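You operate a simulated robot arm through the tools that you are given. There is no shell and no other tool. Be economical: measure what you need, move in short steps, check, and stop when the job is done.

The job below is to be done with a simulated robot arm. You get a single attempt, and the scene is never put back.

## Task
Bend the clamped strip to the angle on the job card.
Fine: set the stop pin by the card; afterwards swing the lever back and park the pin; the strip stays clamped.
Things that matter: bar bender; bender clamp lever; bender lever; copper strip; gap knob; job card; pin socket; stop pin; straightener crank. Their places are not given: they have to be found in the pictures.

Only the result counts: the job must be done as asked and must still hold three seconds after the hand-in. Knocking over, shifting, dropping, spilling or breaking anything else fails it.

## Robot
A 7-joint arm with a two-finger gripper, fixed in place. Base frame: the origin is at the foot of the arm, x ahead of it, y to its left, z up; the work surface is at about z = 0.85. Units: m, degrees, N and s.
With the tool pointing down near the work surface it reaches from about 0.3 to 0.74 m from the base axis. Its first joint turns from -166.0 to 166.0 degrees. Payload 2.94 kg.
The tool frame sits at the grasp point between the pads (the TCP): z along the fingers, y along the line on which they close. The tips reach 0.03 m beyond it. Largest opening 0.138 m; the body of the gripper starts 0.109 m behind the TCP.
Orientation is that of the tool frame in the base frame, as a unit quaternion [x, y, z, w]. With the fingers straight down and closing along the base's y, the tool's x points along the base's -x, its y along +y and its z along -z.

## Interface
- The arm moves only by the tool send_rows. Its argument "increments" is a list of rows, each a list of 6 numbers: the shift along the tool's x, y, z in m, then the turn, a rotation vector about the tool's x, y, z in degrees. In form: [[x, y, z, ax, ay, az], ...]. A call has 1 to 8 rows; each row is the pose to reach, as a shift and turn from the pose commanded when the call began, along the tool's axes at that moment. "fingers" is the closure, from 0 (fully open) to 1 (shut), set as the call begins (left out, the last holds). Each row takes 0.2 s and may step no farther than 0.05 m and 8.6 degrees from the row before; otherwise, or with a gripper value out of range, the whole call is refused. A pose out of reach is approached as far as the arm can. The call stops where the force on the tool passes 40 N (or 10 N more than at its start, if that is more) or the arm is blocked; 0.2 s more then pass. The fingers move at their own pace and stop on an object; they squeeze with about 32 N. The grip force told is the motor's: it shows also when the fingers shut on nothing. Time passes only in rows, and 0.2 s behind the last, so rows that repeat a pose let the fingers close. The reply holds the time, the measured pose of the TCP, the force on the tool along the base axes, the opening and the grip force, in the units named above and with some noise, with the torque about the TCP (base axes, N m) and any sound that the robot's microphone picked up, and new pictures: "show" is both (left out), scene, wrist or none.
- Cameras (640 x 400 px; columns grow to the right, rows downward): "scene" is fixed at [0.0502, 0.5042, 1.5989]; the picture's right is [-0.74, -0.68, 0.00], its down [-0.42, 0.46, -0.78] and it looks along [0.53, -0.58, -0.62] (base axes); focal length 316 px, centre (320, 200). "wrist" rides on the gripper at [0.071, 0.019, -0.146] in the tool frame; the picture's right is [-0.26, 0.97, 0.00], its down [-0.85, -0.23, -0.48] and it looks along [-0.46, -0.12, 0.88] (tool axes); focal length 280 px, centre (320, 200).
- lift_body(by): slides the trunk up (or, below 0, down) by that many m; the arm rides with it, the base frame stays. It gives what a move gives, with no picture.
- probe_pixels(camera, pixels): there is no depth. For up to 12 entries [column, row, z] of the newest picture of that camera ("zoom" is the newest enlarged one), the place [x, y] in the base frame at which the ray of that pixel passes the height z, good to about 0.003 m. The clock stands still meanwhile.
- close_up(camera, box): a new picture of the part [left, top, right, bottom] of that camera's present view, enlarged. The clock stands still meanwhile.
- close_job(): hands the job in; it is judged then, once.

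Work in short steps. Measure before you move; look again where a grasp or a placing could have gone wrong, and mend it. You have 80 turns and 200 pictures in all, those below and enlarged ones among them. Open the gripper and draw the arm clear of the work before you hand the job in, unless the task says otherwise; then end with one line.

The tools are called after "Emit:" as name(argument=value, ...) on one line, values as JSON. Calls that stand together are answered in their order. send_rows: Moves the arm, as the interface text tells. Its arguments: {"type":"object","properties":{"increments":{"type":"array","items":{"type":"array","items":{"type":"number"}}},"fingers":{"type":"number"},"show":{"type":"string","enum":["both","scene","wrist","none"]}},"required":["increments"]} The other tools are called the same way: lift_body (by) slides the trunk up or down; probe_pixels (camera, pixels) gives the place at which the rays of pixels pass given heights; close_up (camera, box) takes an enlarged picture of a part of a camera's view; close_job () hands the job in.

At the start:

```text
clock: 0.0
eef_pos: [0.4491, -0.0418, 1.1686]
orientation: [0.0, 1.0, -0.001, 0.001]
ft_force: [-0.1, -0.2, 0.6]
wrist_torque: [-0.01, 0.0, 0.05]
width: 0.1377
finger_force: 0.1
trunk travel left (down, up): [-0.425, 0.029]
```

scene: 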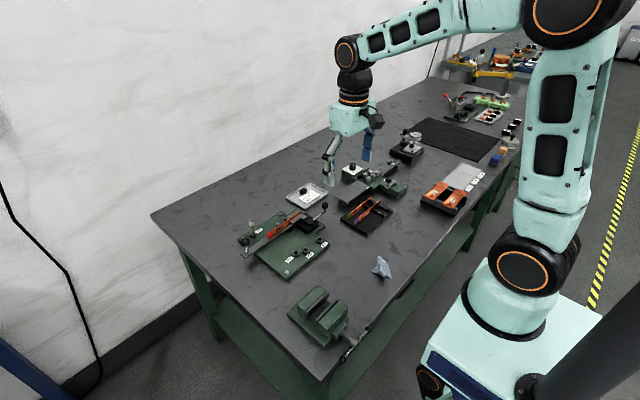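
wrist: 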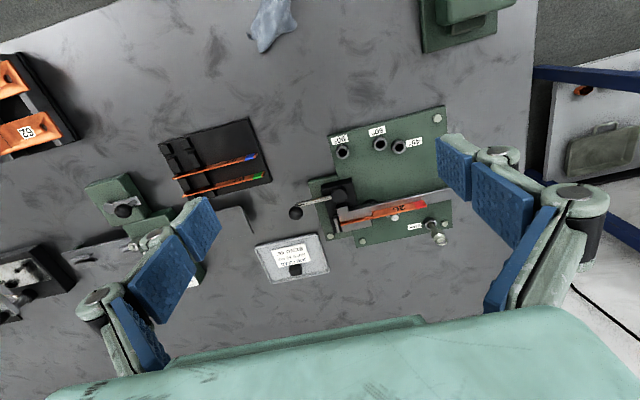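

The bender plate is at wrist px (390,180), the card at (293,258). I take enlarged views to read the card and plate.

Emit:
close_up(camera="wrist", box=[240, 220, 340, 290])

Emit:
close_up(camera="wrist", box=[270, 95, 470, 255])

Emit:
close_up(camera="scene", box=[220, 170, 350, 290])

```text
5.71 times, centred on (290, 255) of wrist
```

zoom: 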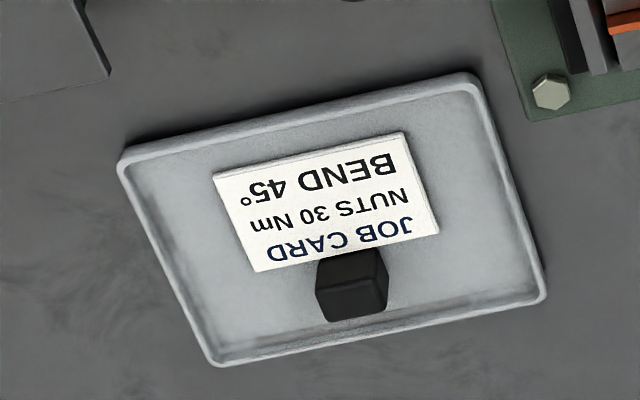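

```text
2.50 times, centred on (370, 175) of wrist
```

zoom: 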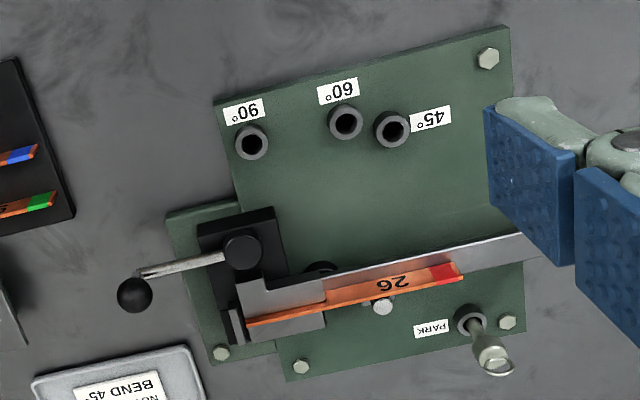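

```text
3.33 times, centred on (285, 230) of scene
```

zoom: 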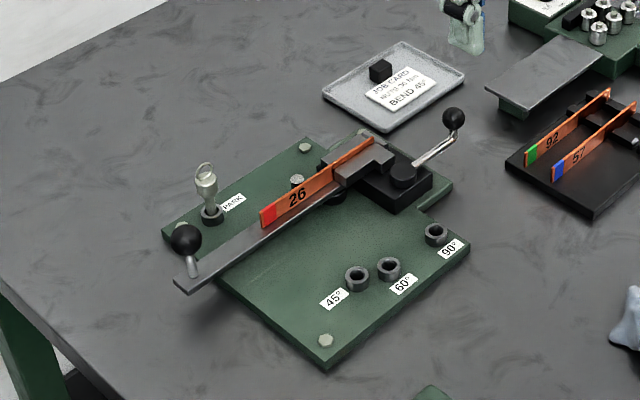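

The card says 45°. The pin is in PARK at zoom (205,195), the 45° socket is at (357,275) and the lever knob at (186,240). I probe these at several heights.

Emit:
probe_pixels(camera="zoom", pixels=[[212, 213, 0.87], [205, 168, 0.93], [205, 185, 0.91], [357, 272, 0.88], [388, 265, 0.88], [436, 231, 0.88], [186, 240, 0.92], [335, 195, 0.88], [453, 118, 0.92], [193, 275, 0.88], [325, 340, 0.865], [305, 147, 0.865]])

Emit:
probe_pixels(camera="wrist", pixels=[[427, 146, 0.88], [399, 146, 0.88], [379, 144, 0.88], [342, 152, 0.88], [428, 223, 0.88], [441, 240, 0.92], [439, 236, 0.92], [438, 118, 0.865], [438, 118, 0.87], [361, 241, 0.865], [294, 213, 0.92]])

```text
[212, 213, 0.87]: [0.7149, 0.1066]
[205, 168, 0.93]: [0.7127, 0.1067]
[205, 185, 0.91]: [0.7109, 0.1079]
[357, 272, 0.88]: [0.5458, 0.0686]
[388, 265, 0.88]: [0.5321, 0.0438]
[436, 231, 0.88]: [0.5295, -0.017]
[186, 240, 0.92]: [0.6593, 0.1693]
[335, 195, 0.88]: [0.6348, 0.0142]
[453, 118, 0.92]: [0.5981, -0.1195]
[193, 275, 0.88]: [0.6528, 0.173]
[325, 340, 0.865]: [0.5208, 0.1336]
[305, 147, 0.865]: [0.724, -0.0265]
```

```text
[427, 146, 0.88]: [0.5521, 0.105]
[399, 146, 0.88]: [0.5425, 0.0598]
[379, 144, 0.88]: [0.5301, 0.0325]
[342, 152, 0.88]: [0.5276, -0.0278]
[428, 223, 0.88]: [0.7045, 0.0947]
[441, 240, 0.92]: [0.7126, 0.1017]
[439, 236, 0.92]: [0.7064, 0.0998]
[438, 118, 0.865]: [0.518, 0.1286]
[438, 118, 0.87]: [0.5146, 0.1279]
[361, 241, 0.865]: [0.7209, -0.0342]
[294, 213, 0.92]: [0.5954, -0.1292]
```

Pin is at about (0.711,0.105), the 45° socket near (0.544,0.064). I move above the pin at z≈1.04, partly closing the fingers on the way.

Emit:
send_rows(increments=[[-0.037, 0.021, 0.018, 0, 0, 0], [-0.074, 0.042, 0.036, 0, 0, 0], [-0.111, 0.063, 0.054, 0, 0, 0], [-0.148, 0.084, 0.072, 0, 0, 0], [-0.185, 0.105, 0.09, 0, 0, 0], [-0.222, 0.126, 0.108, 0, 0, 0], [-0.262, 0.147, 0.128, 0, 0, 0], [-0.262, 0.147, 0.128, 0, 0, 0]], fingers=0.5)

```text
clock: 1.8
eef_pos: [0.7112, 0.1035, 1.0415]
orientation: [0.0, 1.0, 0.0, 0.0]
ft_force: [0.3, -1.2, -0.6]
wrist_torque: [0.02, 0.03, 0.0]
width: 0.0692
finger_force: 0.0
trunk travel left (down, up): [-0.425, 0.029]
```

scene: 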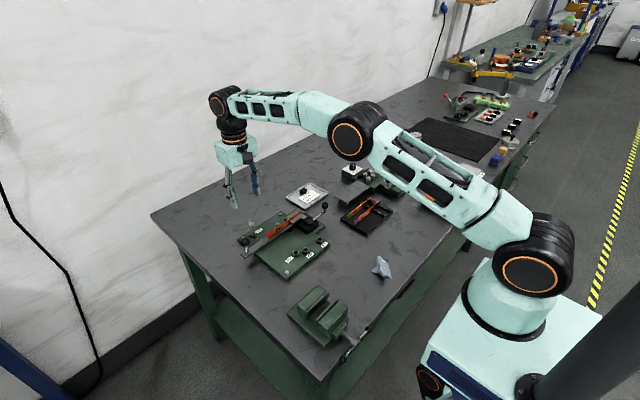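
wrist: 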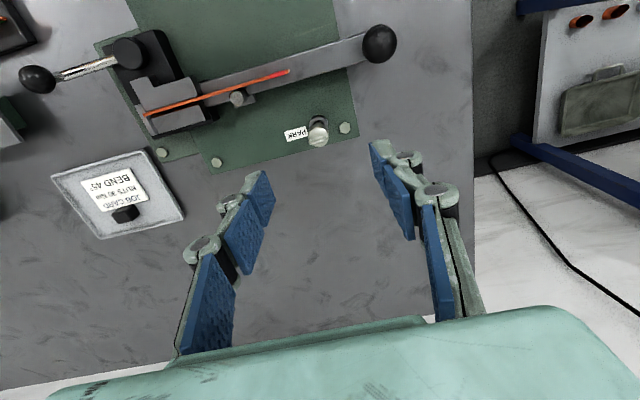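

The pin shows at wrist (319,130), knob at (379,43). I enlarge both views for the pin's exact place and height.

Emit:
close_up(camera="scene", box=[225, 205, 289, 265])

Emit:
close_up(camera="wrist", box=[280, 95, 376, 155])

Emit:
probe_pixels(camera="wrist", pixels=[[319, 124, 0.93], [318, 138, 0.91], [316, 142, 0.88], [379, 43, 0.92]])

```text
6.67 times, centred on (257, 235) of scene
```

zoom: 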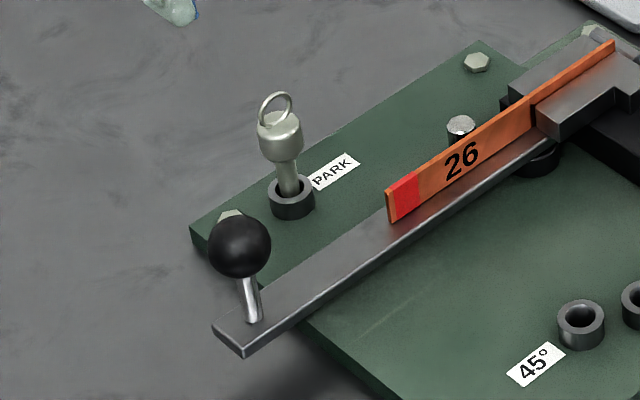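

```text
6.67 times, centred on (328, 125) of wrist
```

zoom: 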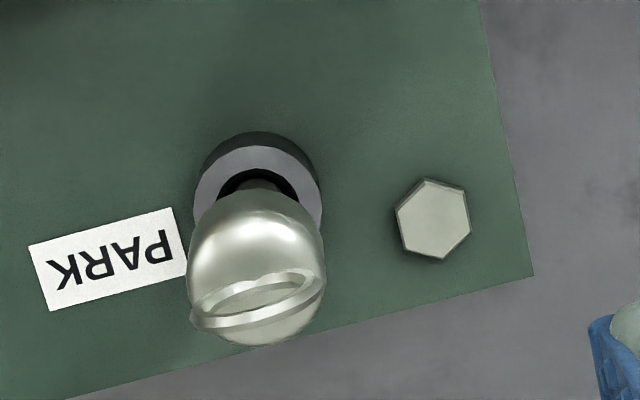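

```text
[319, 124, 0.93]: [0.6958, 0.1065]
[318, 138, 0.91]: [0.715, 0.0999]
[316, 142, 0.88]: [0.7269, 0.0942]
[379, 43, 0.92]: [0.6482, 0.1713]
```

Socket rim centre at zoom (258,195), head centre (257,270). I probe these at candidate heights.

Emit:
probe_pixels(camera="zoom", pixels=[[258, 190, 0.87], [258, 190, 0.88], [257, 255, 0.9], [257, 255, 0.91], [257, 255, 0.92], [257, 300, 0.92], [257, 300, 0.93], [257, 300, 0.94], [433, 220, 0.865], [433, 220, 0.855]])

Emit:
probe_pixels(camera="scene", pixels=[[254.2, 232.5, 0.87], [254.2, 232.5, 0.88], [253, 226, 0.9], [253, 225, 0.91], [253, 225, 0.92], [252.4, 221, 0.93], [252.4, 221, 0.94], [248, 237.5, 0.865]])

```text
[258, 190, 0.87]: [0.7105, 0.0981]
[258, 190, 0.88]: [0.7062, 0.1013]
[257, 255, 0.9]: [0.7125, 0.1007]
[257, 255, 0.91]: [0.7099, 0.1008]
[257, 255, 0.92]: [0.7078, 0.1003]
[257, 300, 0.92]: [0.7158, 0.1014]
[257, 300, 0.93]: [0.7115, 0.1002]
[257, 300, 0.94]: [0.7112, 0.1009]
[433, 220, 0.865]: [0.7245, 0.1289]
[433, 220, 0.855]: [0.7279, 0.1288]
```

```text
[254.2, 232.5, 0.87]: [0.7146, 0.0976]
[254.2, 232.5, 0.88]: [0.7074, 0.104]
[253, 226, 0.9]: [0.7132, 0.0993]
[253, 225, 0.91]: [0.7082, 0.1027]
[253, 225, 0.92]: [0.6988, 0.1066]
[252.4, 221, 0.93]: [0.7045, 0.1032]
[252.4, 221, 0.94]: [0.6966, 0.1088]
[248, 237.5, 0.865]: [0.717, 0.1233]
```

Pin axis ≈ (0.711,0.101), head centre z≈0.906. I descend to TCP z≈0.911.

Emit:
send_rows(increments=[[0, -0.002, 0.04, 0, 0, 0], [0, -0.002, 0.08, 0, 0, 0], [0, -0.002, 0.11, 0, 0, 0], [0, -0.002, 0.13, 0, 0, 0], [0, -0.002, 0.13, 0, 0, 0]])

Emit:
close_up(camera="scene", box=[215, 195, 295, 265])

```text
clock: 3.0
eef_pos: [0.7095, 0.1032, 0.9093]
orientation: [0.0, 1.0, 0.0, 0.0]
ft_force: [1.0, 0.3, -0.3]
wrist_torque: [0.02, -0.02, -0.03]
width: 0.069
finger_force: 0.1
trunk travel left (down, up): [-0.425, 0.029]
```

scene: 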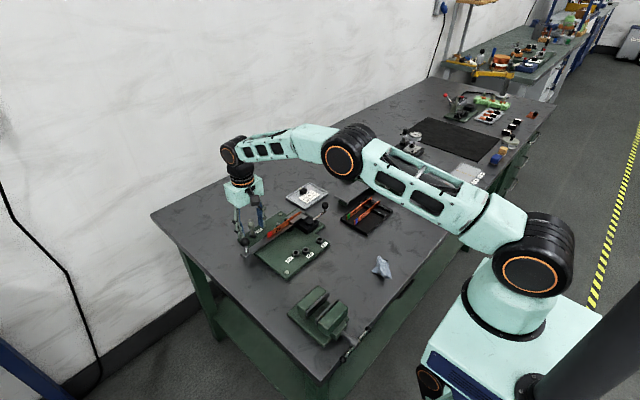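
wrist: 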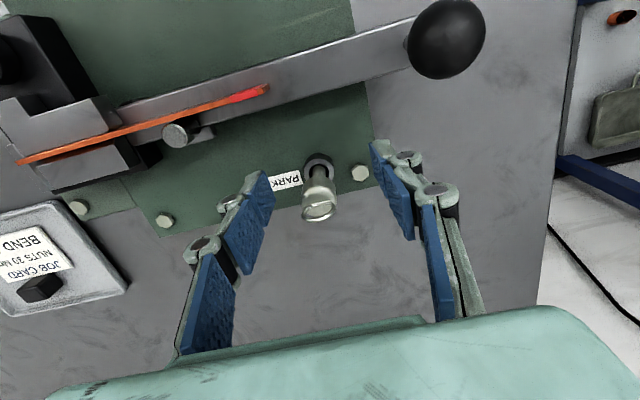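

```text
5.71 times, centred on (255, 230) of scene
```

zoom: 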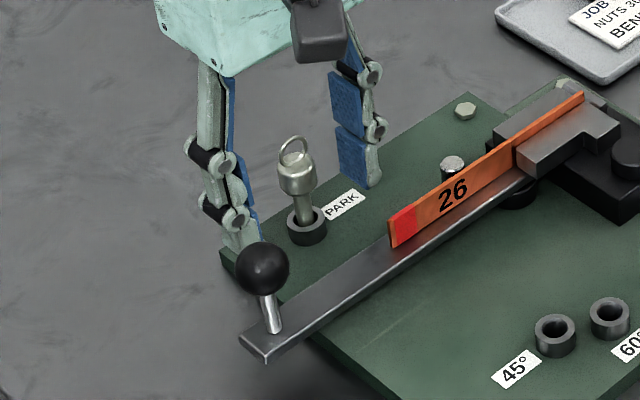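

The head sits at wrist (319,197), and the TCP projects to (320,191): it is between the pads. I nudge 2 mm ahead and close.

Emit:
send_rows(increments=[[-0.002, 0, 0, 0, 0, 0], [-0.002, 0, 0, 0, 0, 0], [-0.002, 0, 0, 0, 0, 0], [-0.002, 0, 0, 0, 0, 0], [-0.002, 0, 0, 0, 0, 0]], fingers=1, show="wrist")

Emit:
close_up(camera="scene", box=[215, 195, 295, 265])

```text
clock: 4.2
eef_pos: [0.712, 0.1042, 0.9093]
orientation: [-0.001, 1.0, 0.001, 0.0]
ft_force: [0.0, -1.5, -0.1]
wrist_torque: [-0.03, 0.01, 0.0]
width: 0.0187
finger_force: 32.0
trunk travel left (down, up): [-0.425, 0.029]
```

wrist: 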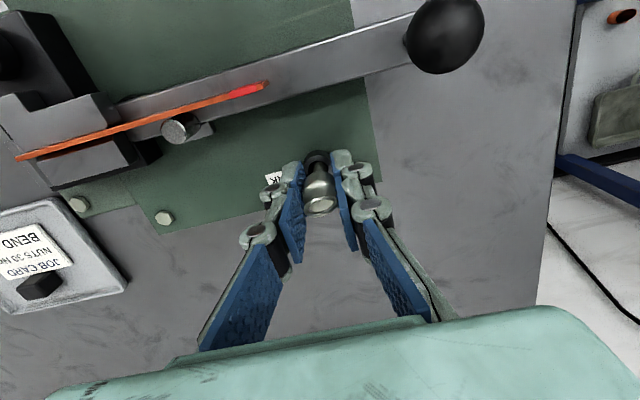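

```text
5.71 times, centred on (255, 230) of scene
```

zoom: 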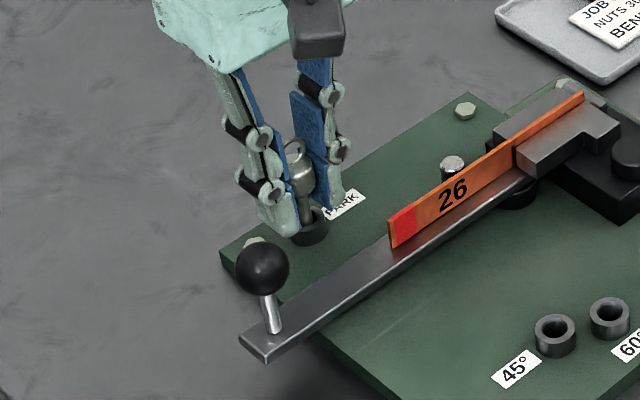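

The head is held at 18.7 mm opening with 32 N. Lift straight up 0.09 m.

Emit:
send_rows(increments=[[0, 0, -0.02, 0, 0, 0], [0, 0, -0.04, 0, 0, 0], [0, 0, -0.065, 0, 0, 0], [0, 0, -0.09, 0, 0, 0], [0, 0, -0.09, 0, 0, 0]], show="wrist")

Emit:
close_up(camera="scene", box=[215, 165, 325, 265])

```text
clock: 5.4
eef_pos: [0.7131, 0.101, 1.0014]
orientation: [-0.001, 1.0, 0.0, 0.0]
ft_force: [-0.2, -0.4, -0.2]
wrist_torque: [0.01, 0.01, -0.01]
width: 0.0188
finger_force: 32.3
trunk travel left (down, up): [-0.425, 0.029]
```

wrist: 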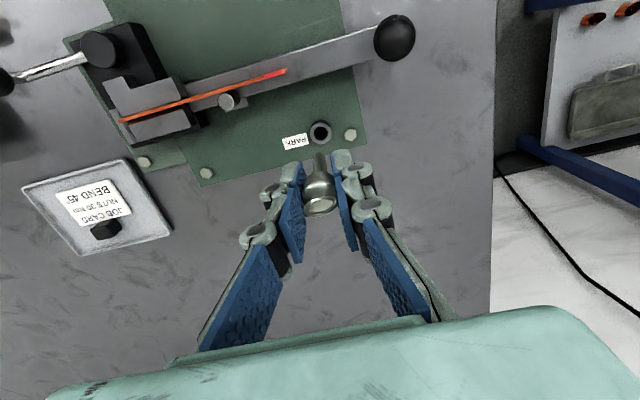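

```text
4.00 times, centred on (270, 215) of scene
```

zoom: 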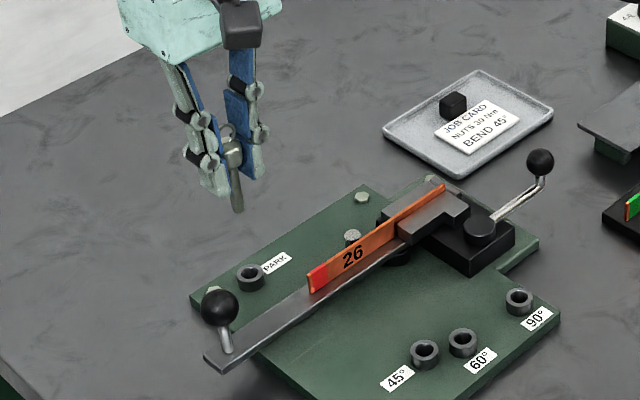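

Pin is out. I measure the offset between PARK (250,272) and 45° (425,349) rim centres for a relative move.

Emit:
probe_pixels(camera="zoom", pixels=[[250, 271, 0.878], [425, 349, 0.878], [250, 271, 0.878], [425, 349, 0.878], [250, 271, 0.878], [425, 349, 0.878], [239, 212, 0.94], [239, 212, 0.95], [463, 337, 0.878]])

Emit:
probe_pixels(camera="wrist", pixels=[[320, 131, 0.878], [320, 131, 0.878]])

```text
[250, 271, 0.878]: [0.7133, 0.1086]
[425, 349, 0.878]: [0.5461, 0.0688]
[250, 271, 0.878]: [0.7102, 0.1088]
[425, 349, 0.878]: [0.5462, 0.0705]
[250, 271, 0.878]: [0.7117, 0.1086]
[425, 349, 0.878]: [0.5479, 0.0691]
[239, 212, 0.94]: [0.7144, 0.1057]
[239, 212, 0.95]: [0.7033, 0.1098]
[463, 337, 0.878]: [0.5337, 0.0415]
```

```text
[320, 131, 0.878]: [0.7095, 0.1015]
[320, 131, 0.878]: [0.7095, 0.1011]
```

Offset is (-0.165,-0.039). I carry the pin to above the 45° socket at the same height.

Emit:
send_rows(increments=[[0.04, -0.0095, 0, 0, 0, 0], [0.08, -0.019, 0, 0, 0, 0], [0.12, -0.0285, 0, 0, 0, 0], [0.15, -0.0355, 0, 0, 0, 0], [0.165, -0.039, 0, 0, 0, 0], [0.165, -0.039, 0, 0, 0, 0]], show="wrist")

Emit:
close_up(camera="scene", box=[265, 195, 365, 280])

Emit:
close_up(camera="wrist", box=[270, 90, 370, 160])

```text
clock: 6.8
eef_pos: [0.5477, 0.0644, 1.0006]
orientation: [0.0, 1.0, 0.0, 0.0]
ft_force: [0.5, -0.4, -0.5]
wrist_torque: [-0.04, 0.0, -0.01]
width: 0.0189
finger_force: 31.7
trunk travel left (down, up): [-0.425, 0.029]
```

wrist: 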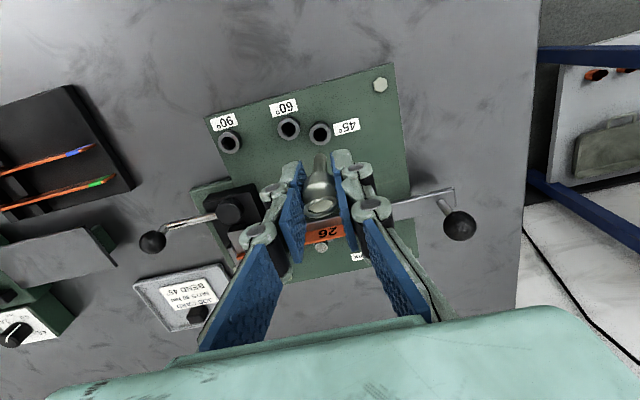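

```text
4.71 times, centred on (315, 238) of scene
```

zoom: 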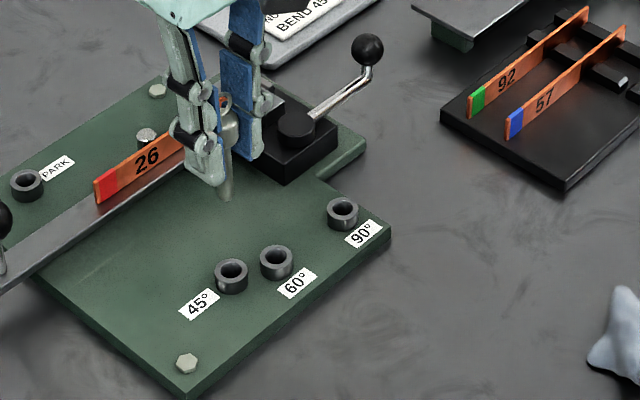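

```text
5.71 times, centred on (320, 125) of wrist
```

zoom: 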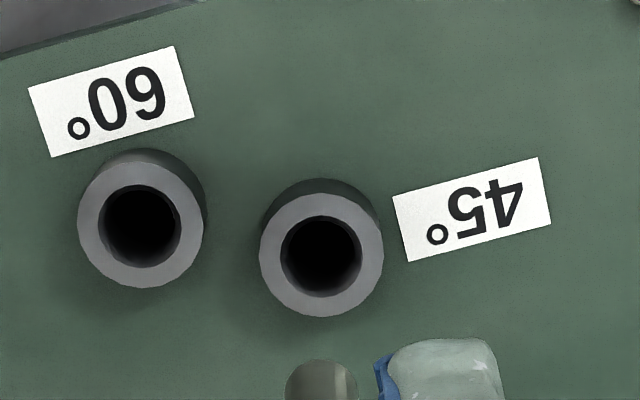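

The 45° rim is at wrist (320,134.6) versus PARK at (320,131.5) right after lift, so I need about +2 mm in x. Lower to just above the rim and look.

Emit:
send_rows(increments=[[-0.002, 0, 0.02, 0, 0, 0], [-0.002, 0, 0.045, 0, 0, 0], [-0.002, 0, 0.045, 0, 0, 0]], show="none")

Emit:
close_up(camera="scene", box=[285, 215, 345, 265])

Emit:
close_up(camera="wrist", box=[270, 110, 370, 180])

```text
clock: 7.6
eef_pos: [0.5494, 0.0645, 0.956]
orientation: [0.0, 1.0, 0.0, 0.001]
ft_force: [-0.7, 0.0, -0.4]
wrist_torque: [0.01, 0.03, -0.02]
width: 0.0185
finger_force: 31.7
trunk travel left (down, up): [-0.425, 0.029]
```

```text
8.00 times, centred on (315, 240) of scene
```

zoom: 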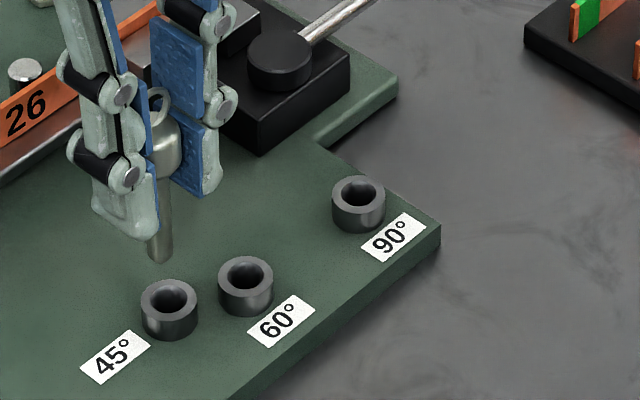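

```text
5.71 times, centred on (320, 145) of wrist
```

zoom: 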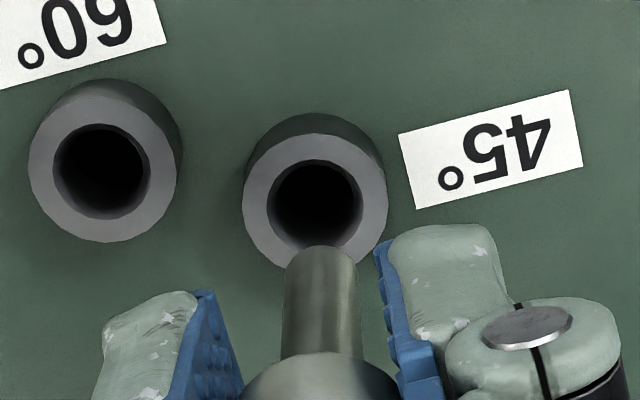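

I compare the pin tip (160,257) with the socket rim by probing; the zoom now is the wrist one, so I use scene pixels.

Emit:
probe_pixels(camera="scene", pixels=[[295, 242, 0.895], [295, 242, 0.895], [295, 242, 0.895], [296.3, 247, 0.875], [296.3, 247, 0.875], [296.3, 247, 0.872], [296.3, 247, 0.878], [297, 252, 0.86]])

Emit:
probe_pixels(camera="zoom", pixels=[[315, 203, 0.87], [315, 203, 0.875], [315, 203, 0.88], [318, 268, 0.895], [318, 268, 0.895], [318, 268, 0.895]])

```text
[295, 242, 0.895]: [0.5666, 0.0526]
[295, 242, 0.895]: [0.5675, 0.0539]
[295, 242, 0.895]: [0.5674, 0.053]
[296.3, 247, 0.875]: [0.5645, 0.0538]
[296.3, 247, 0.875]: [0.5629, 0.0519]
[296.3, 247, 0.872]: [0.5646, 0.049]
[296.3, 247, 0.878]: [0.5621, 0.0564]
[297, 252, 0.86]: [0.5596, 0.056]
```

```text
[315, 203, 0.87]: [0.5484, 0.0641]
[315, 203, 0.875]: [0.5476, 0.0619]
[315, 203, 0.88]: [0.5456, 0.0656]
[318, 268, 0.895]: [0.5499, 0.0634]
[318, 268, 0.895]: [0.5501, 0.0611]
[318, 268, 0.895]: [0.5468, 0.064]
```

Correcting scene pixel rows: tip (295,247), rim (296.4,252).

Emit:
probe_pixels(camera="scene", pixels=[[295, 246.8, 0.895], [295, 246.8, 0.895], [295, 246.8, 0.895], [296.3, 252.1, 0.874], [296.3, 252.1, 0.874], [296.3, 252.1, 0.874]])

```text
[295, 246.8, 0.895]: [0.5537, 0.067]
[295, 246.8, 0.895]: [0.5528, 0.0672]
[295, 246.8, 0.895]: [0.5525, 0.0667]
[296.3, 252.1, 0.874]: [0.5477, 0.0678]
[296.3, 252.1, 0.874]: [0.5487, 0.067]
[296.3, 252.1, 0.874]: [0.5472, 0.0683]
```

Both views suggest the socket is a little to −x of the tip. I shift −2 mm in x and lower 14 mm, then look again.

Emit:
send_rows(increments=[[0.002, 0, 0.007, 0, 0, 0], [0.002, 0, 0.014, 0, 0, 0], [0.002, 0, 0.014, 0, 0, 0]], show="none")

Emit:
close_up(camera="scene", box=[276, 230, 316, 265])

Emit:
close_up(camera="wrist", box=[285, 130, 355, 180])

```text
clock: 8.4
eef_pos: [0.5477, 0.064, 0.9434]
orientation: [0.0, 1.0, 0.0, 0.0]
ft_force: [0.0, -0.5, -0.7]
wrist_torque: [0.0, -0.01, 0.02]
width: 0.0188
finger_force: 32.1
trunk travel left (down, up): [-0.425, 0.029]
```

```text
11.43 times, centred on (296, 248) of scene
```

zoom: 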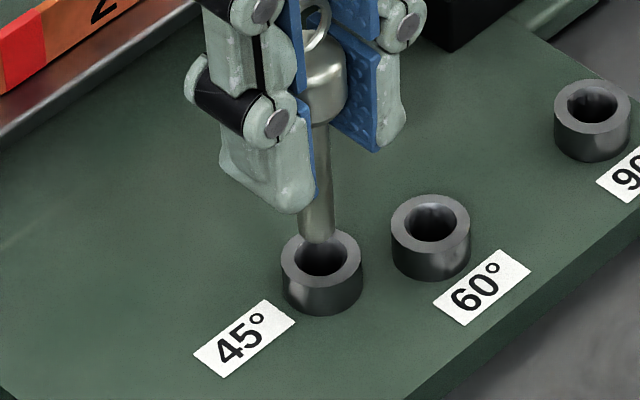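

```text
8.00 times, centred on (320, 155) of wrist
```

zoom: 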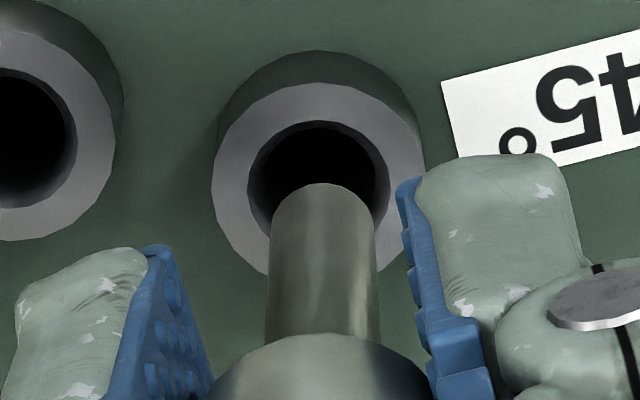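

Aligned within a millimetre in both views (tip above the hole). I shift 0.5 mm −y and lower to the insertion height.

Emit:
send_rows(increments=[[0, -0.0005, 0.008, 0, 0, 0], [0, -0.0005, 0.016, 0, 0, 0], [0, -0.0005, 0.024, 0, 0, 0], [0, -0.0005, 0.0325, 0, 0, 0], [0, -0.0005, 0.0325, 0, 0, 0]], show="none")

Emit:
close_up(camera="scene", box=[276, 230, 316, 265])

```text
clock: 9.6
eef_pos: [0.5475, 0.065, 0.9091]
orientation: [0.0, 1.0, 0.0, 0.001]
ft_force: [-1.2, -0.7, 11.0]
wrist_torque: [-0.04, 0.04, 0.01]
width: 0.0187
finger_force: 31.8
trunk travel left (down, up): [-0.425, 0.029]
```

```text
11.43 times, centred on (296, 248) of scene
```

zoom: 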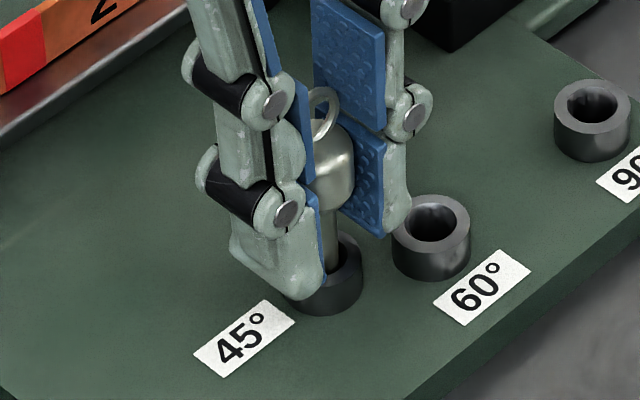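

The pin bottoms in the socket (11 N contact). I open slightly and lift away.

Emit:
send_rows(increments=[[0, 0, -0.001, 0, 0, 0], [0, 0, -0.001, 0, 0, 0], [0, 0, -0.001, 0, 0, 0], [0, 0, -0.03, 0, 0, 0], [0, 0, -0.07, 0, 0, 0], [0, 0, -0.11, 0, 0, 0], [0, 0, -0.11, 0, 0, 0]], fingers=0.72, show="wrist")

Emit:
close_up(camera="scene", box=[220, 175, 350, 290])

```text
clock: 11.2
eef_pos: [0.5464, 0.0658, 1.0204]
orientation: [0.001, 1.0, 0.0, 0.0]
ft_force: [-0.9, 0.9, -0.4]
wrist_torque: [0.02, 0.0, 0.01]
width: 0.0388
finger_force: 0.1
trunk travel left (down, up): [-0.425, 0.029]
```

wrist: 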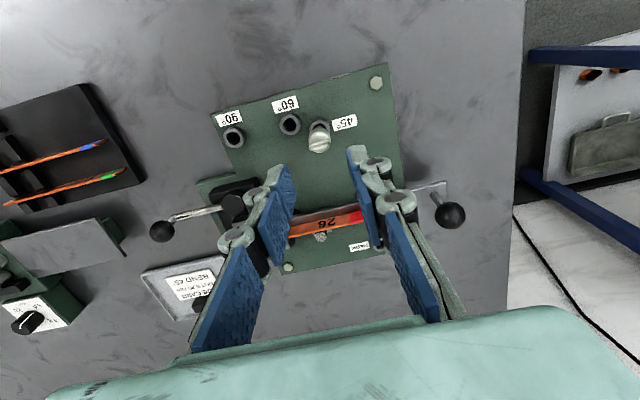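

```text
3.48 times, centred on (285, 232) of scene
```

zoom: 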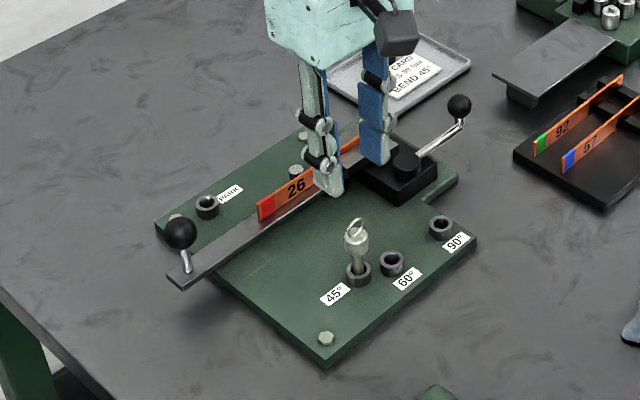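

Pin stands in the 45° socket. Now I locate the lever knob: scene zoom (180,233), wrist (450,215), and clear up the pivot.

Emit:
probe_pixels(camera="zoom", pixels=[[180, 233, 0.9], [180, 233, 0.91], [180, 233, 0.92], [180, 233, 0.93], [187, 268, 0.88]])

Emit:
probe_pixels(camera="wrist", pixels=[[450, 215, 0.9], [450, 215, 0.91], [450, 215, 0.92], [450, 215, 0.93], [440, 186, 0.88]])

Emit:
close_up(camera="scene", box=[265, 200, 345, 250])

```text
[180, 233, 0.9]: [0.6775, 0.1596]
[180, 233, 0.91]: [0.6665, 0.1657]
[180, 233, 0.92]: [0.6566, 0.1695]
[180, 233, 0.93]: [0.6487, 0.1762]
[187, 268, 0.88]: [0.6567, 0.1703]
```

```text
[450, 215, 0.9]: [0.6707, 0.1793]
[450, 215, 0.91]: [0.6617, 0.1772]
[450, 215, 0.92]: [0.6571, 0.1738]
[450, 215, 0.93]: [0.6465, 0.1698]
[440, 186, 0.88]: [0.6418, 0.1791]
```

```text
8.00 times, centred on (305, 225) of scene
```

zoom: 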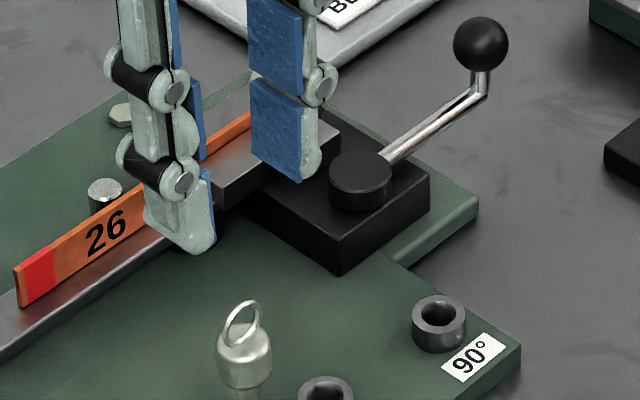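

Knob ≈ (0.655,0.172,0.922). I move over it at z≈1.04 while yawing the tool clockwise so the pads close along x.

Emit:
send_rows(increments=[[-0.01, 0.01, -0.02, 0, 0, 8.5], [-0.024, 0.023, -0.02, 0, 0, 17], [-0.038, 0.037, -0.02, 0, 0, 25.5], [-0.052, 0.051, -0.02, 0, 0, 34], [-0.066, 0.064, -0.02, 0, 0, 42.5], [-0.08, 0.078, -0.02, 0, 0, 51], [-0.095, 0.092, -0.02, 0, 0, 59.5], [-0.109, 0.106, -0.02, 0, 0, 68]], fingers=0.5, show="none")

Emit:
send_rows(increments=[[0, 0, 0, 0, 0, 8], [0, 0, 0, 0, 0, 16], [0, 0, 0, 0, 0, 22], [0, 0, 0, 0, 0, 22]])

```text
clock: 13.0
eef_pos: [0.6594, 0.1704, 1.0395]
orientation: [0.56, 0.828, 0.0, 0.0]
ft_force: [0.1, -0.2, 0.7]
wrist_torque: [-0.01, 0.0, 0.0]
width: 0.0691
finger_force: 0.1
trunk travel left (down, up): [-0.425, 0.029]
```

```text
clock: 14.0
eef_pos: [0.6577, 0.1706, 1.0393]
orientation: [0.708, 0.706, 0.0, 0.0]
ft_force: [0.0, -0.1, -0.9]
wrist_torque: [-0.02, 0.01, 0.0]
width: 0.069
finger_force: 0.1
trunk travel left (down, up): [-0.425, 0.029]
```

scene: 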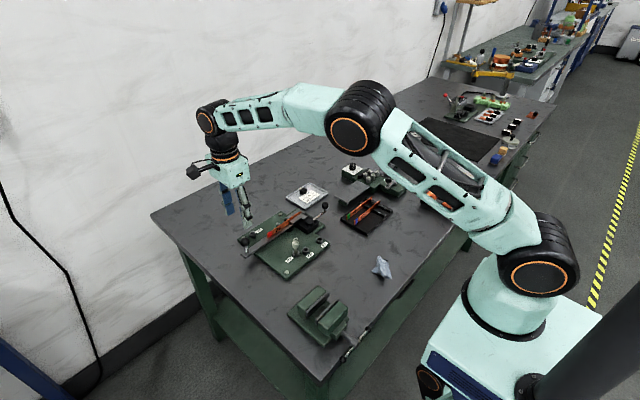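
wrist: 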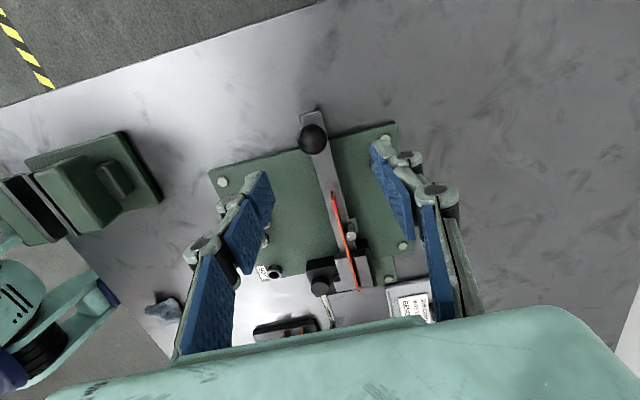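

Knob at wrist (312,139), expected (320,135) under the TCP: shift ~−5 mm x, −2 mm y. Descend to z≈0.95 and check.

Emit:
send_rows(increments=[[-0.001, -0.003, 0.03, 0, 0, 0], [-0.002, -0.006, 0.06, 0, 0, 0], [-0.002, -0.006, 0.09, 0, 0, 0], [-0.002, -0.006, 0.09, 0, 0, 0]], show="wrist")

Emit:
close_up(camera="scene", box=[210, 190, 300, 265])

```text
clock: 15.0
eef_pos: [0.6518, 0.1686, 0.9473]
orientation: [0.707, 0.707, 0.0, 0.0]
ft_force: [-0.5, 0.6, -0.3]
wrist_torque: [0.05, 0.01, -0.01]
width: 0.0689
finger_force: 0.0
trunk travel left (down, up): [-0.425, 0.029]
```

wrist: 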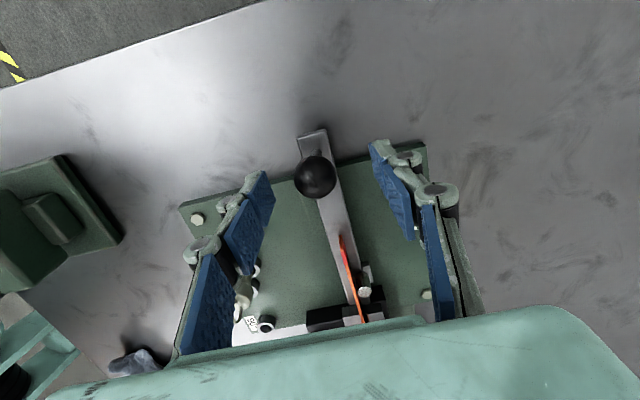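

```text
5.33 times, centred on (255, 228) of scene
```

zoom: 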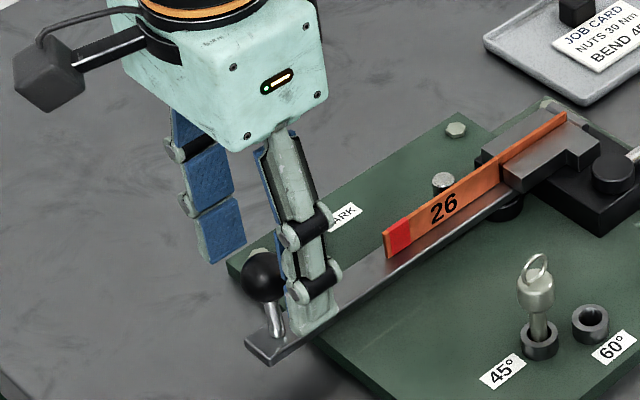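

Knob at (316,178) vs expected (320,174): shift −2 mm each way, descend to z≈0.923 and close.

Emit:
send_rows(increments=[[-0.002, -0.002, 0.012, 0, 0, 0], [-0.002, -0.002, 0.024, 0, 0, 0], [-0.002, -0.002, 0.024, 0, 0, 0]], show="none")

Emit:
send_rows(increments=[[0, 0, 0, 0, 0, 0], [0, 0, 0, 0, 0, 0], [0, 0, 0, 0, 0, 0], [0, 0, 0, 0, 0, 0]], fingers=1, show="wrist")

Emit:
close_up(camera="scene", box=[210, 190, 300, 265])

```text
clock: 15.8
eef_pos: [0.6496, 0.1669, 0.9245]
orientation: [0.707, 0.707, 0.0, 0.0]
ft_force: [0.3, 0.3, 0.5]
wrist_torque: [0.0, 0.04, 0.0]
width: 0.0689
finger_force: 0.0
trunk travel left (down, up): [-0.425, 0.029]
```

```text
clock: 16.8
eef_pos: [0.6494, 0.1681, 0.9202]
orientation: [0.708, 0.706, -0.003, -0.001]
ft_force: [-0.4, 0.4, -18.0]
wrist_torque: [0.38, -0.53, -0.02]
width: 0.0259
finger_force: 45.4
trunk travel left (down, up): [-0.425, 0.029]
```

wrist: 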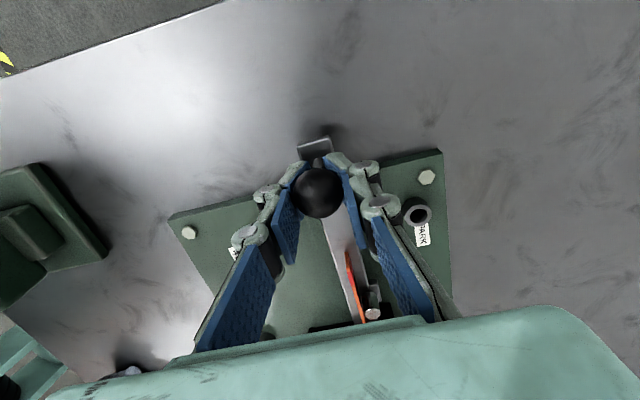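

```text
5.33 times, centred on (255, 228) of scene
```

zoom: 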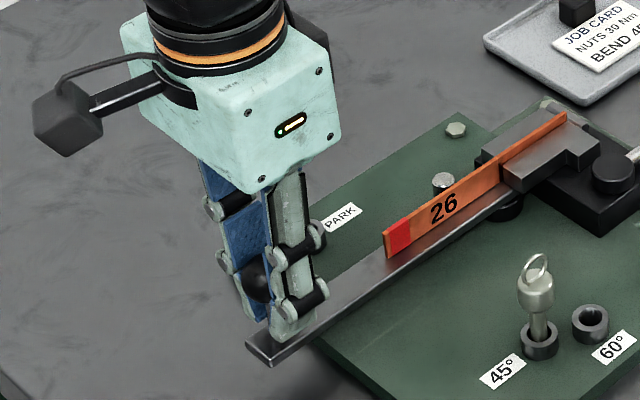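

Knob held (25.9 mm) but a −18 N z load says I'm slightly low; I'll raise 4 mm. First I probe the lever edge and pivot disc for the arc centre.

Emit:
send_rows(increments=[[0, 0, -0.003, 0, 0, 0], [0, 0, -0.003, 0, 0, 0]], show="none")

Emit:
probe_pixels(camera="zoom", pixels=[[340, 311, 0.876], [340, 311, 0.876], [490, 222, 0.876], [490, 222, 0.876], [503, 205, 0.87], [515, 212, 0.87], [490, 215, 0.866], [272, 362, 0.876], [247, 343, 0.876], [442, 180, 0.895]])

Emit:
close_up(camera="scene", box=[265, 200, 325, 250])

```text
clock: 17.4
eef_pos: [0.6492, 0.165, 0.9198]
orientation: [0.707, 0.707, -0.004, -0.003]
ft_force: [-0.5, 0.9, -37.9]
wrist_torque: [0.41, 0.02, 0.02]
width: 0.0262
finger_force: 45.3
trunk travel left (down, up): [-0.425, 0.029]
```

```text
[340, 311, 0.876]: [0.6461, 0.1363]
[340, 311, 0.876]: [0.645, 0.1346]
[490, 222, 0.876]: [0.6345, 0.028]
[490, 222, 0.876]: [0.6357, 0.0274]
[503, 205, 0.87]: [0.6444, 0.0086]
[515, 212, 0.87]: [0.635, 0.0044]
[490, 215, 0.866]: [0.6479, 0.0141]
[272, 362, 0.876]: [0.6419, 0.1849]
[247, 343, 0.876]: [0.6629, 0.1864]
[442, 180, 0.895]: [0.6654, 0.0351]
```

```text
8.00 times, centred on (295, 225) of scene
```

zoom: 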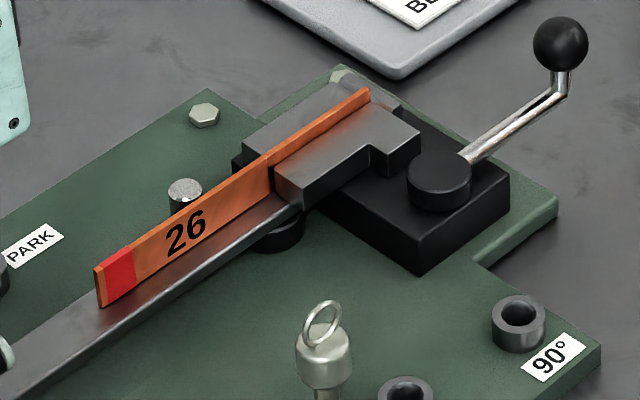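

Raising only added load, so the grip itself drew the tool down; I relieve by commanding 7 mm lower.

Emit:
send_rows(increments=[[0, 0, 0.004, 0, 0, 0], [0, 0, 0.007, 0, 0, 0], [0, 0, 0.007, 0, 0, 0]], show="none")

```text
clock: 18.2
eef_pos: [0.6504, 0.1665, 0.9215]
orientation: [0.707, 0.708, 0.0, 0.0]
ft_force: [-1.4, 4.5, -14.3]
wrist_torque: [-0.34, 0.57, 0.06]
width: 0.0257
finger_force: 45.6
trunk travel left (down, up): [-0.425, 0.029]
```

Good enough. Pivot ≈ (0.648,0.012), R≈0.154. I swing the lever 15° toward the pin side as a trial, rotating the tool with it.

Emit:
send_rows(increments=[[-0.0006, -0.0134, 0, 0, 0, -5], [-0.0023, -0.0267, 0, 0, 0, -10], [-0.0052, -0.0399, 0, 0, 0, -15], [-0.0052, -0.0399, 0, 0, 0, -15]], show="none")

Emit:
close_up(camera="scene", box=[220, 190, 320, 265])

```text
clock: 19.2
eef_pos: [0.6115, 0.1623, 0.9199]
orientation: [0.607, 0.795, 0.0, 0.0]
ft_force: [12.9, 9.7, -9.9]
wrist_torque: [0.2, -0.18, 0.53]
width: 0.0262
finger_force: 44.8
trunk travel left (down, up): [-0.425, 0.029]
```

```text
5.33 times, centred on (270, 228) of scene
```

zoom: 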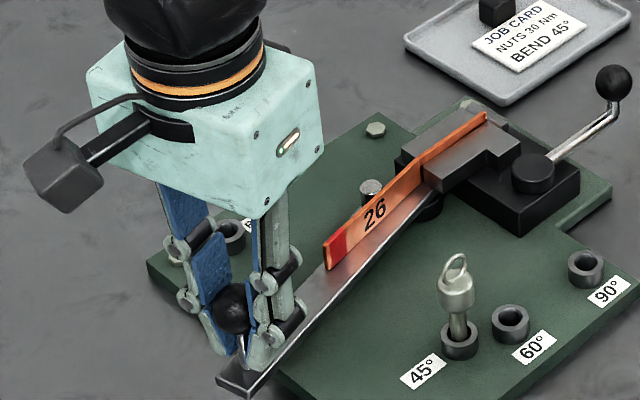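

The strip bends with the lever; the radial force suggests a slightly larger circle. I continue 20° with 2 mm radial relief.

Emit:
send_rows(increments=[[0.0014, -0.0134, 0, 0, 0, -5], [-0.0003, -0.0267, 0, 0, 0, -10], [-0.0032, -0.0399, 0, 0, 0, -15], [-0.0073, -0.0527, 0, 0, 0, -20], [-0.0073, -0.0527, 0, 0, 0, -20]], show="none")

Emit:
close_up(camera="scene", box=[220, 190, 340, 280])

```text
clock: 20.4
eef_pos: [0.5594, 0.1395, 0.9198]
orientation: [0.461, 0.888, 0.0, 0.001]
ft_force: [4.6, 10.3, 0.9]
wrist_torque: [0.43, 0.2, -0.09]
width: 0.0257
finger_force: 45.2
trunk travel left (down, up): [-0.425, 0.029]
```

```text
4.44 times, centred on (280, 235) of scene
```

zoom: 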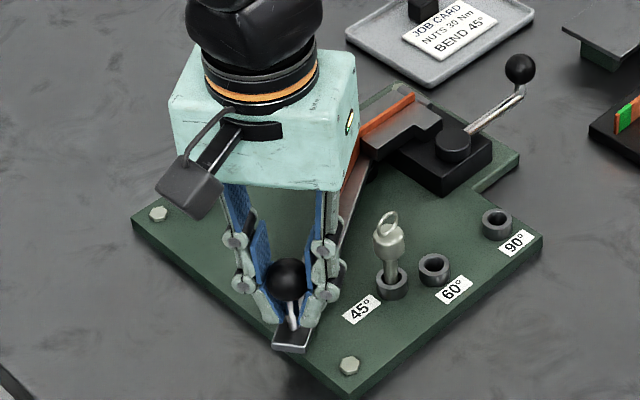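

At 35°, moving well. I continue in finer steps until the lever meets the pin.

Emit:
send_rows(increments=[[0.0008, -0.0081, 0, 0, 0, -3], [0.0002, -0.0162, 0, 0, 0, -6], [-0.0005, -0.0216, 0, 0, 0, -8], [-0.0011, -0.0256, 0, 0, 0, -9.5], [-0.0018, -0.0296, 0, 0, 0, -11], [-0.0027, -0.0335, 0, 0, 0, -12.5], [-0.0036, -0.0375, 0, 0, 0, -14], [-0.0046, -0.0414, 0, 0, 0, -15.5]], show="none")

Emit:
close_up(camera="scene", box=[240, 190, 340, 265])

```text
clock: 22.2
eef_pos: [0.5281, 0.1125, 0.9218]
orientation: [0.337, 0.941, -0.001, -0.001]
ft_force: [1.1, 13.4, -4.3]
wrist_torque: [0.18, -0.03, -0.3]
width: 0.0257
finger_force: 44.8
trunk travel left (down, up): [-0.425, 0.029]
```

```text
5.33 times, centred on (290, 228) of scene
```

zoom: 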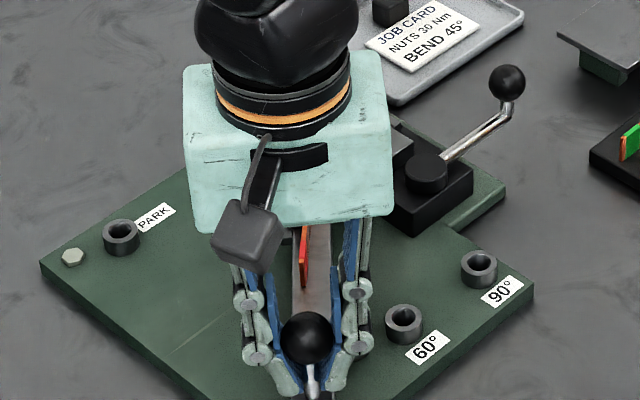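

At ~50°; the pin is hidden behind the finger. I check with the wrist camera.

Emit:
close_up(camera="wrist", box=[160, 130, 480, 330])

```text
2.00 times, centred on (320, 230) of wrist
```

zoom: 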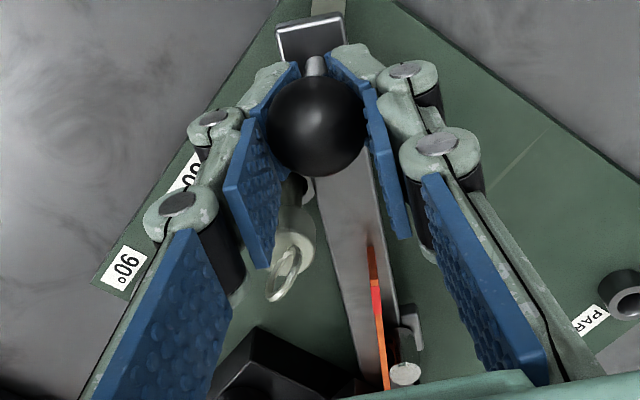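

Pin is just ahead of the lever edge, the finger is clear of it. Continue in 1.5° steps until stopped.

Emit:
send_rows(increments=[[0.0005, -0.0041, 0, 0, 0, -1.5], [0.0003, -0.0081, 0, 0, 0, -3], [0, -0.0122, 0, 0, 0, -4.5], [-0.0003, -0.0162, 0, 0, 0, -6], [-0.0008, -0.0202, 0, 0, 0, -7.5], [-0.0014, -0.0242, 0, 0, 0, -9]], show="none")

Emit:
close_up(camera="wrist", box=[160, 130, 480, 330])

```text
clock: 23.4
eef_pos: [0.5238, 0.1062, 0.9198]
orientation: [0.278, 0.961, 0.006, 0.003]
ft_force: [9.5, 10.0, -18.5]
wrist_torque: [0.23, -0.26, 0.07]
width: 0.0252
finger_force: 45.1
trunk travel left (down, up): [-0.425, 0.029]
stopped in row 5: the force on the tool passed its limit at 42 N (the readings are from after the stop); the commanded pose is now the measured one
```

```text
2.00 times, centred on (320, 230) of wrist
```

zoom: 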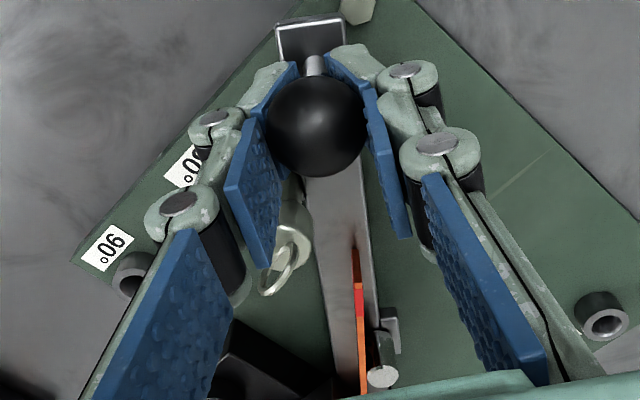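

The force limit stopped it at ≈53°, lever edge at the pin. I press once more without turning to confirm that it is the hard stop.

Emit:
send_rows(increments=[[0, -0.002, 0, 0, 0, 0], [0, -0.004, 0, 0, 0, 0], [0, -0.006, 0, 0, 0, 0], [0, -0.008, 0, 0, 0, 0]], show="none")

Emit:
close_up(camera="wrist", box=[240, 170, 400, 270])

Emit:
close_up(camera="scene", box=[240, 200, 340, 275])

```text
clock: 24.1
eef_pos: [0.5229, 0.1053, 0.9202]
orientation: [0.277, 0.961, 0.009, 0.006]
ft_force: [12.0, 10.0, -20.5]
wrist_torque: [-0.43, 0.26, -0.16]
width: 0.0254
finger_force: 45.0
trunk travel left (down, up): [-0.425, 0.029]
stopped in row 3: the force on the tool passed its limit at 42 N (the readings are from after the stop); the commanded pose is now the measured one
```

```text
4.00 times, centred on (320, 220) of wrist
```

zoom: 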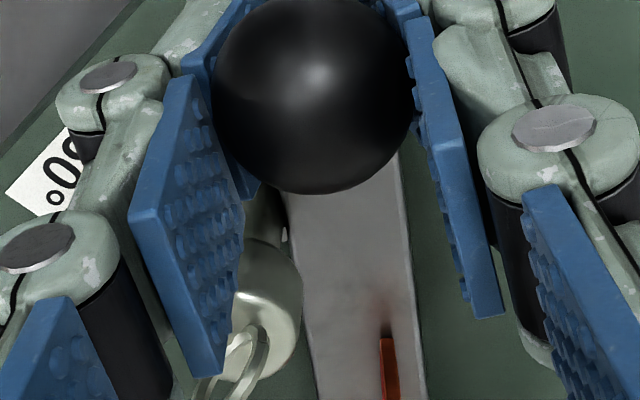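

```text
5.33 times, centred on (290, 238) of scene
```

zoom: 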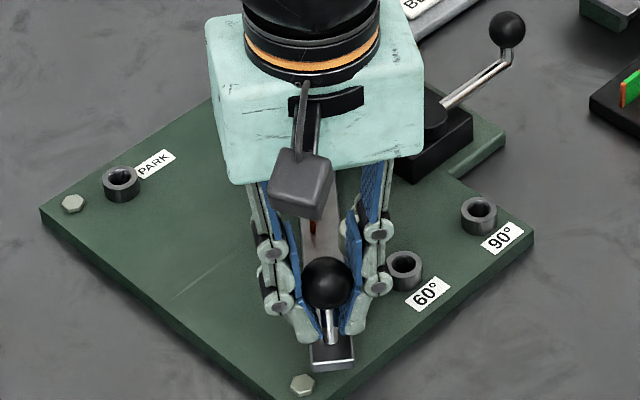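

Stopped again with only ~1 mm advance. I enlarge to see whether lever and pin are truly in contact.

Emit:
close_up(camera="scene", box=[284, 222, 324, 272])

Emit:
close_up(camera="wrist", box=[280, 200, 360, 250])

```text
8.00 times, centred on (304, 247) of scene
```

zoom: 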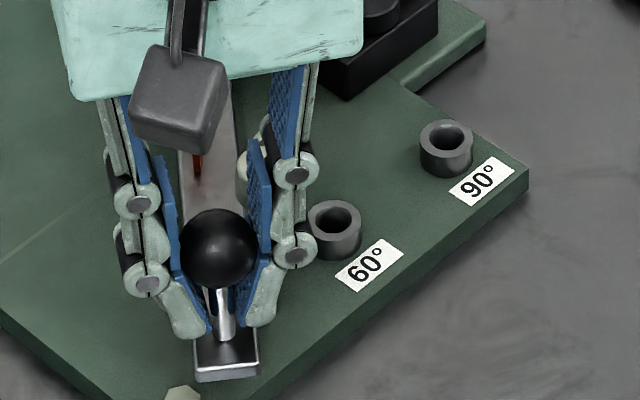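

```text
8.00 times, centred on (320, 225) of wrist
```

zoom: 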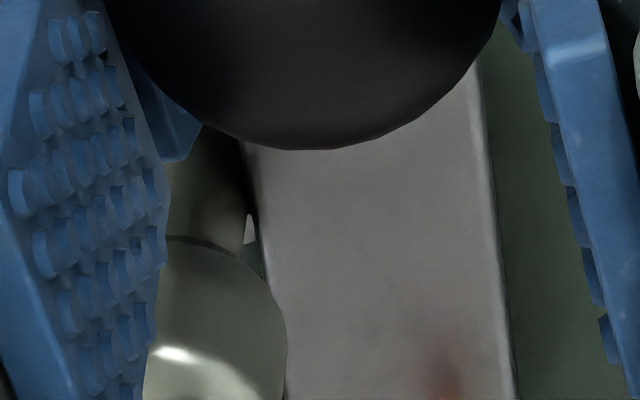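

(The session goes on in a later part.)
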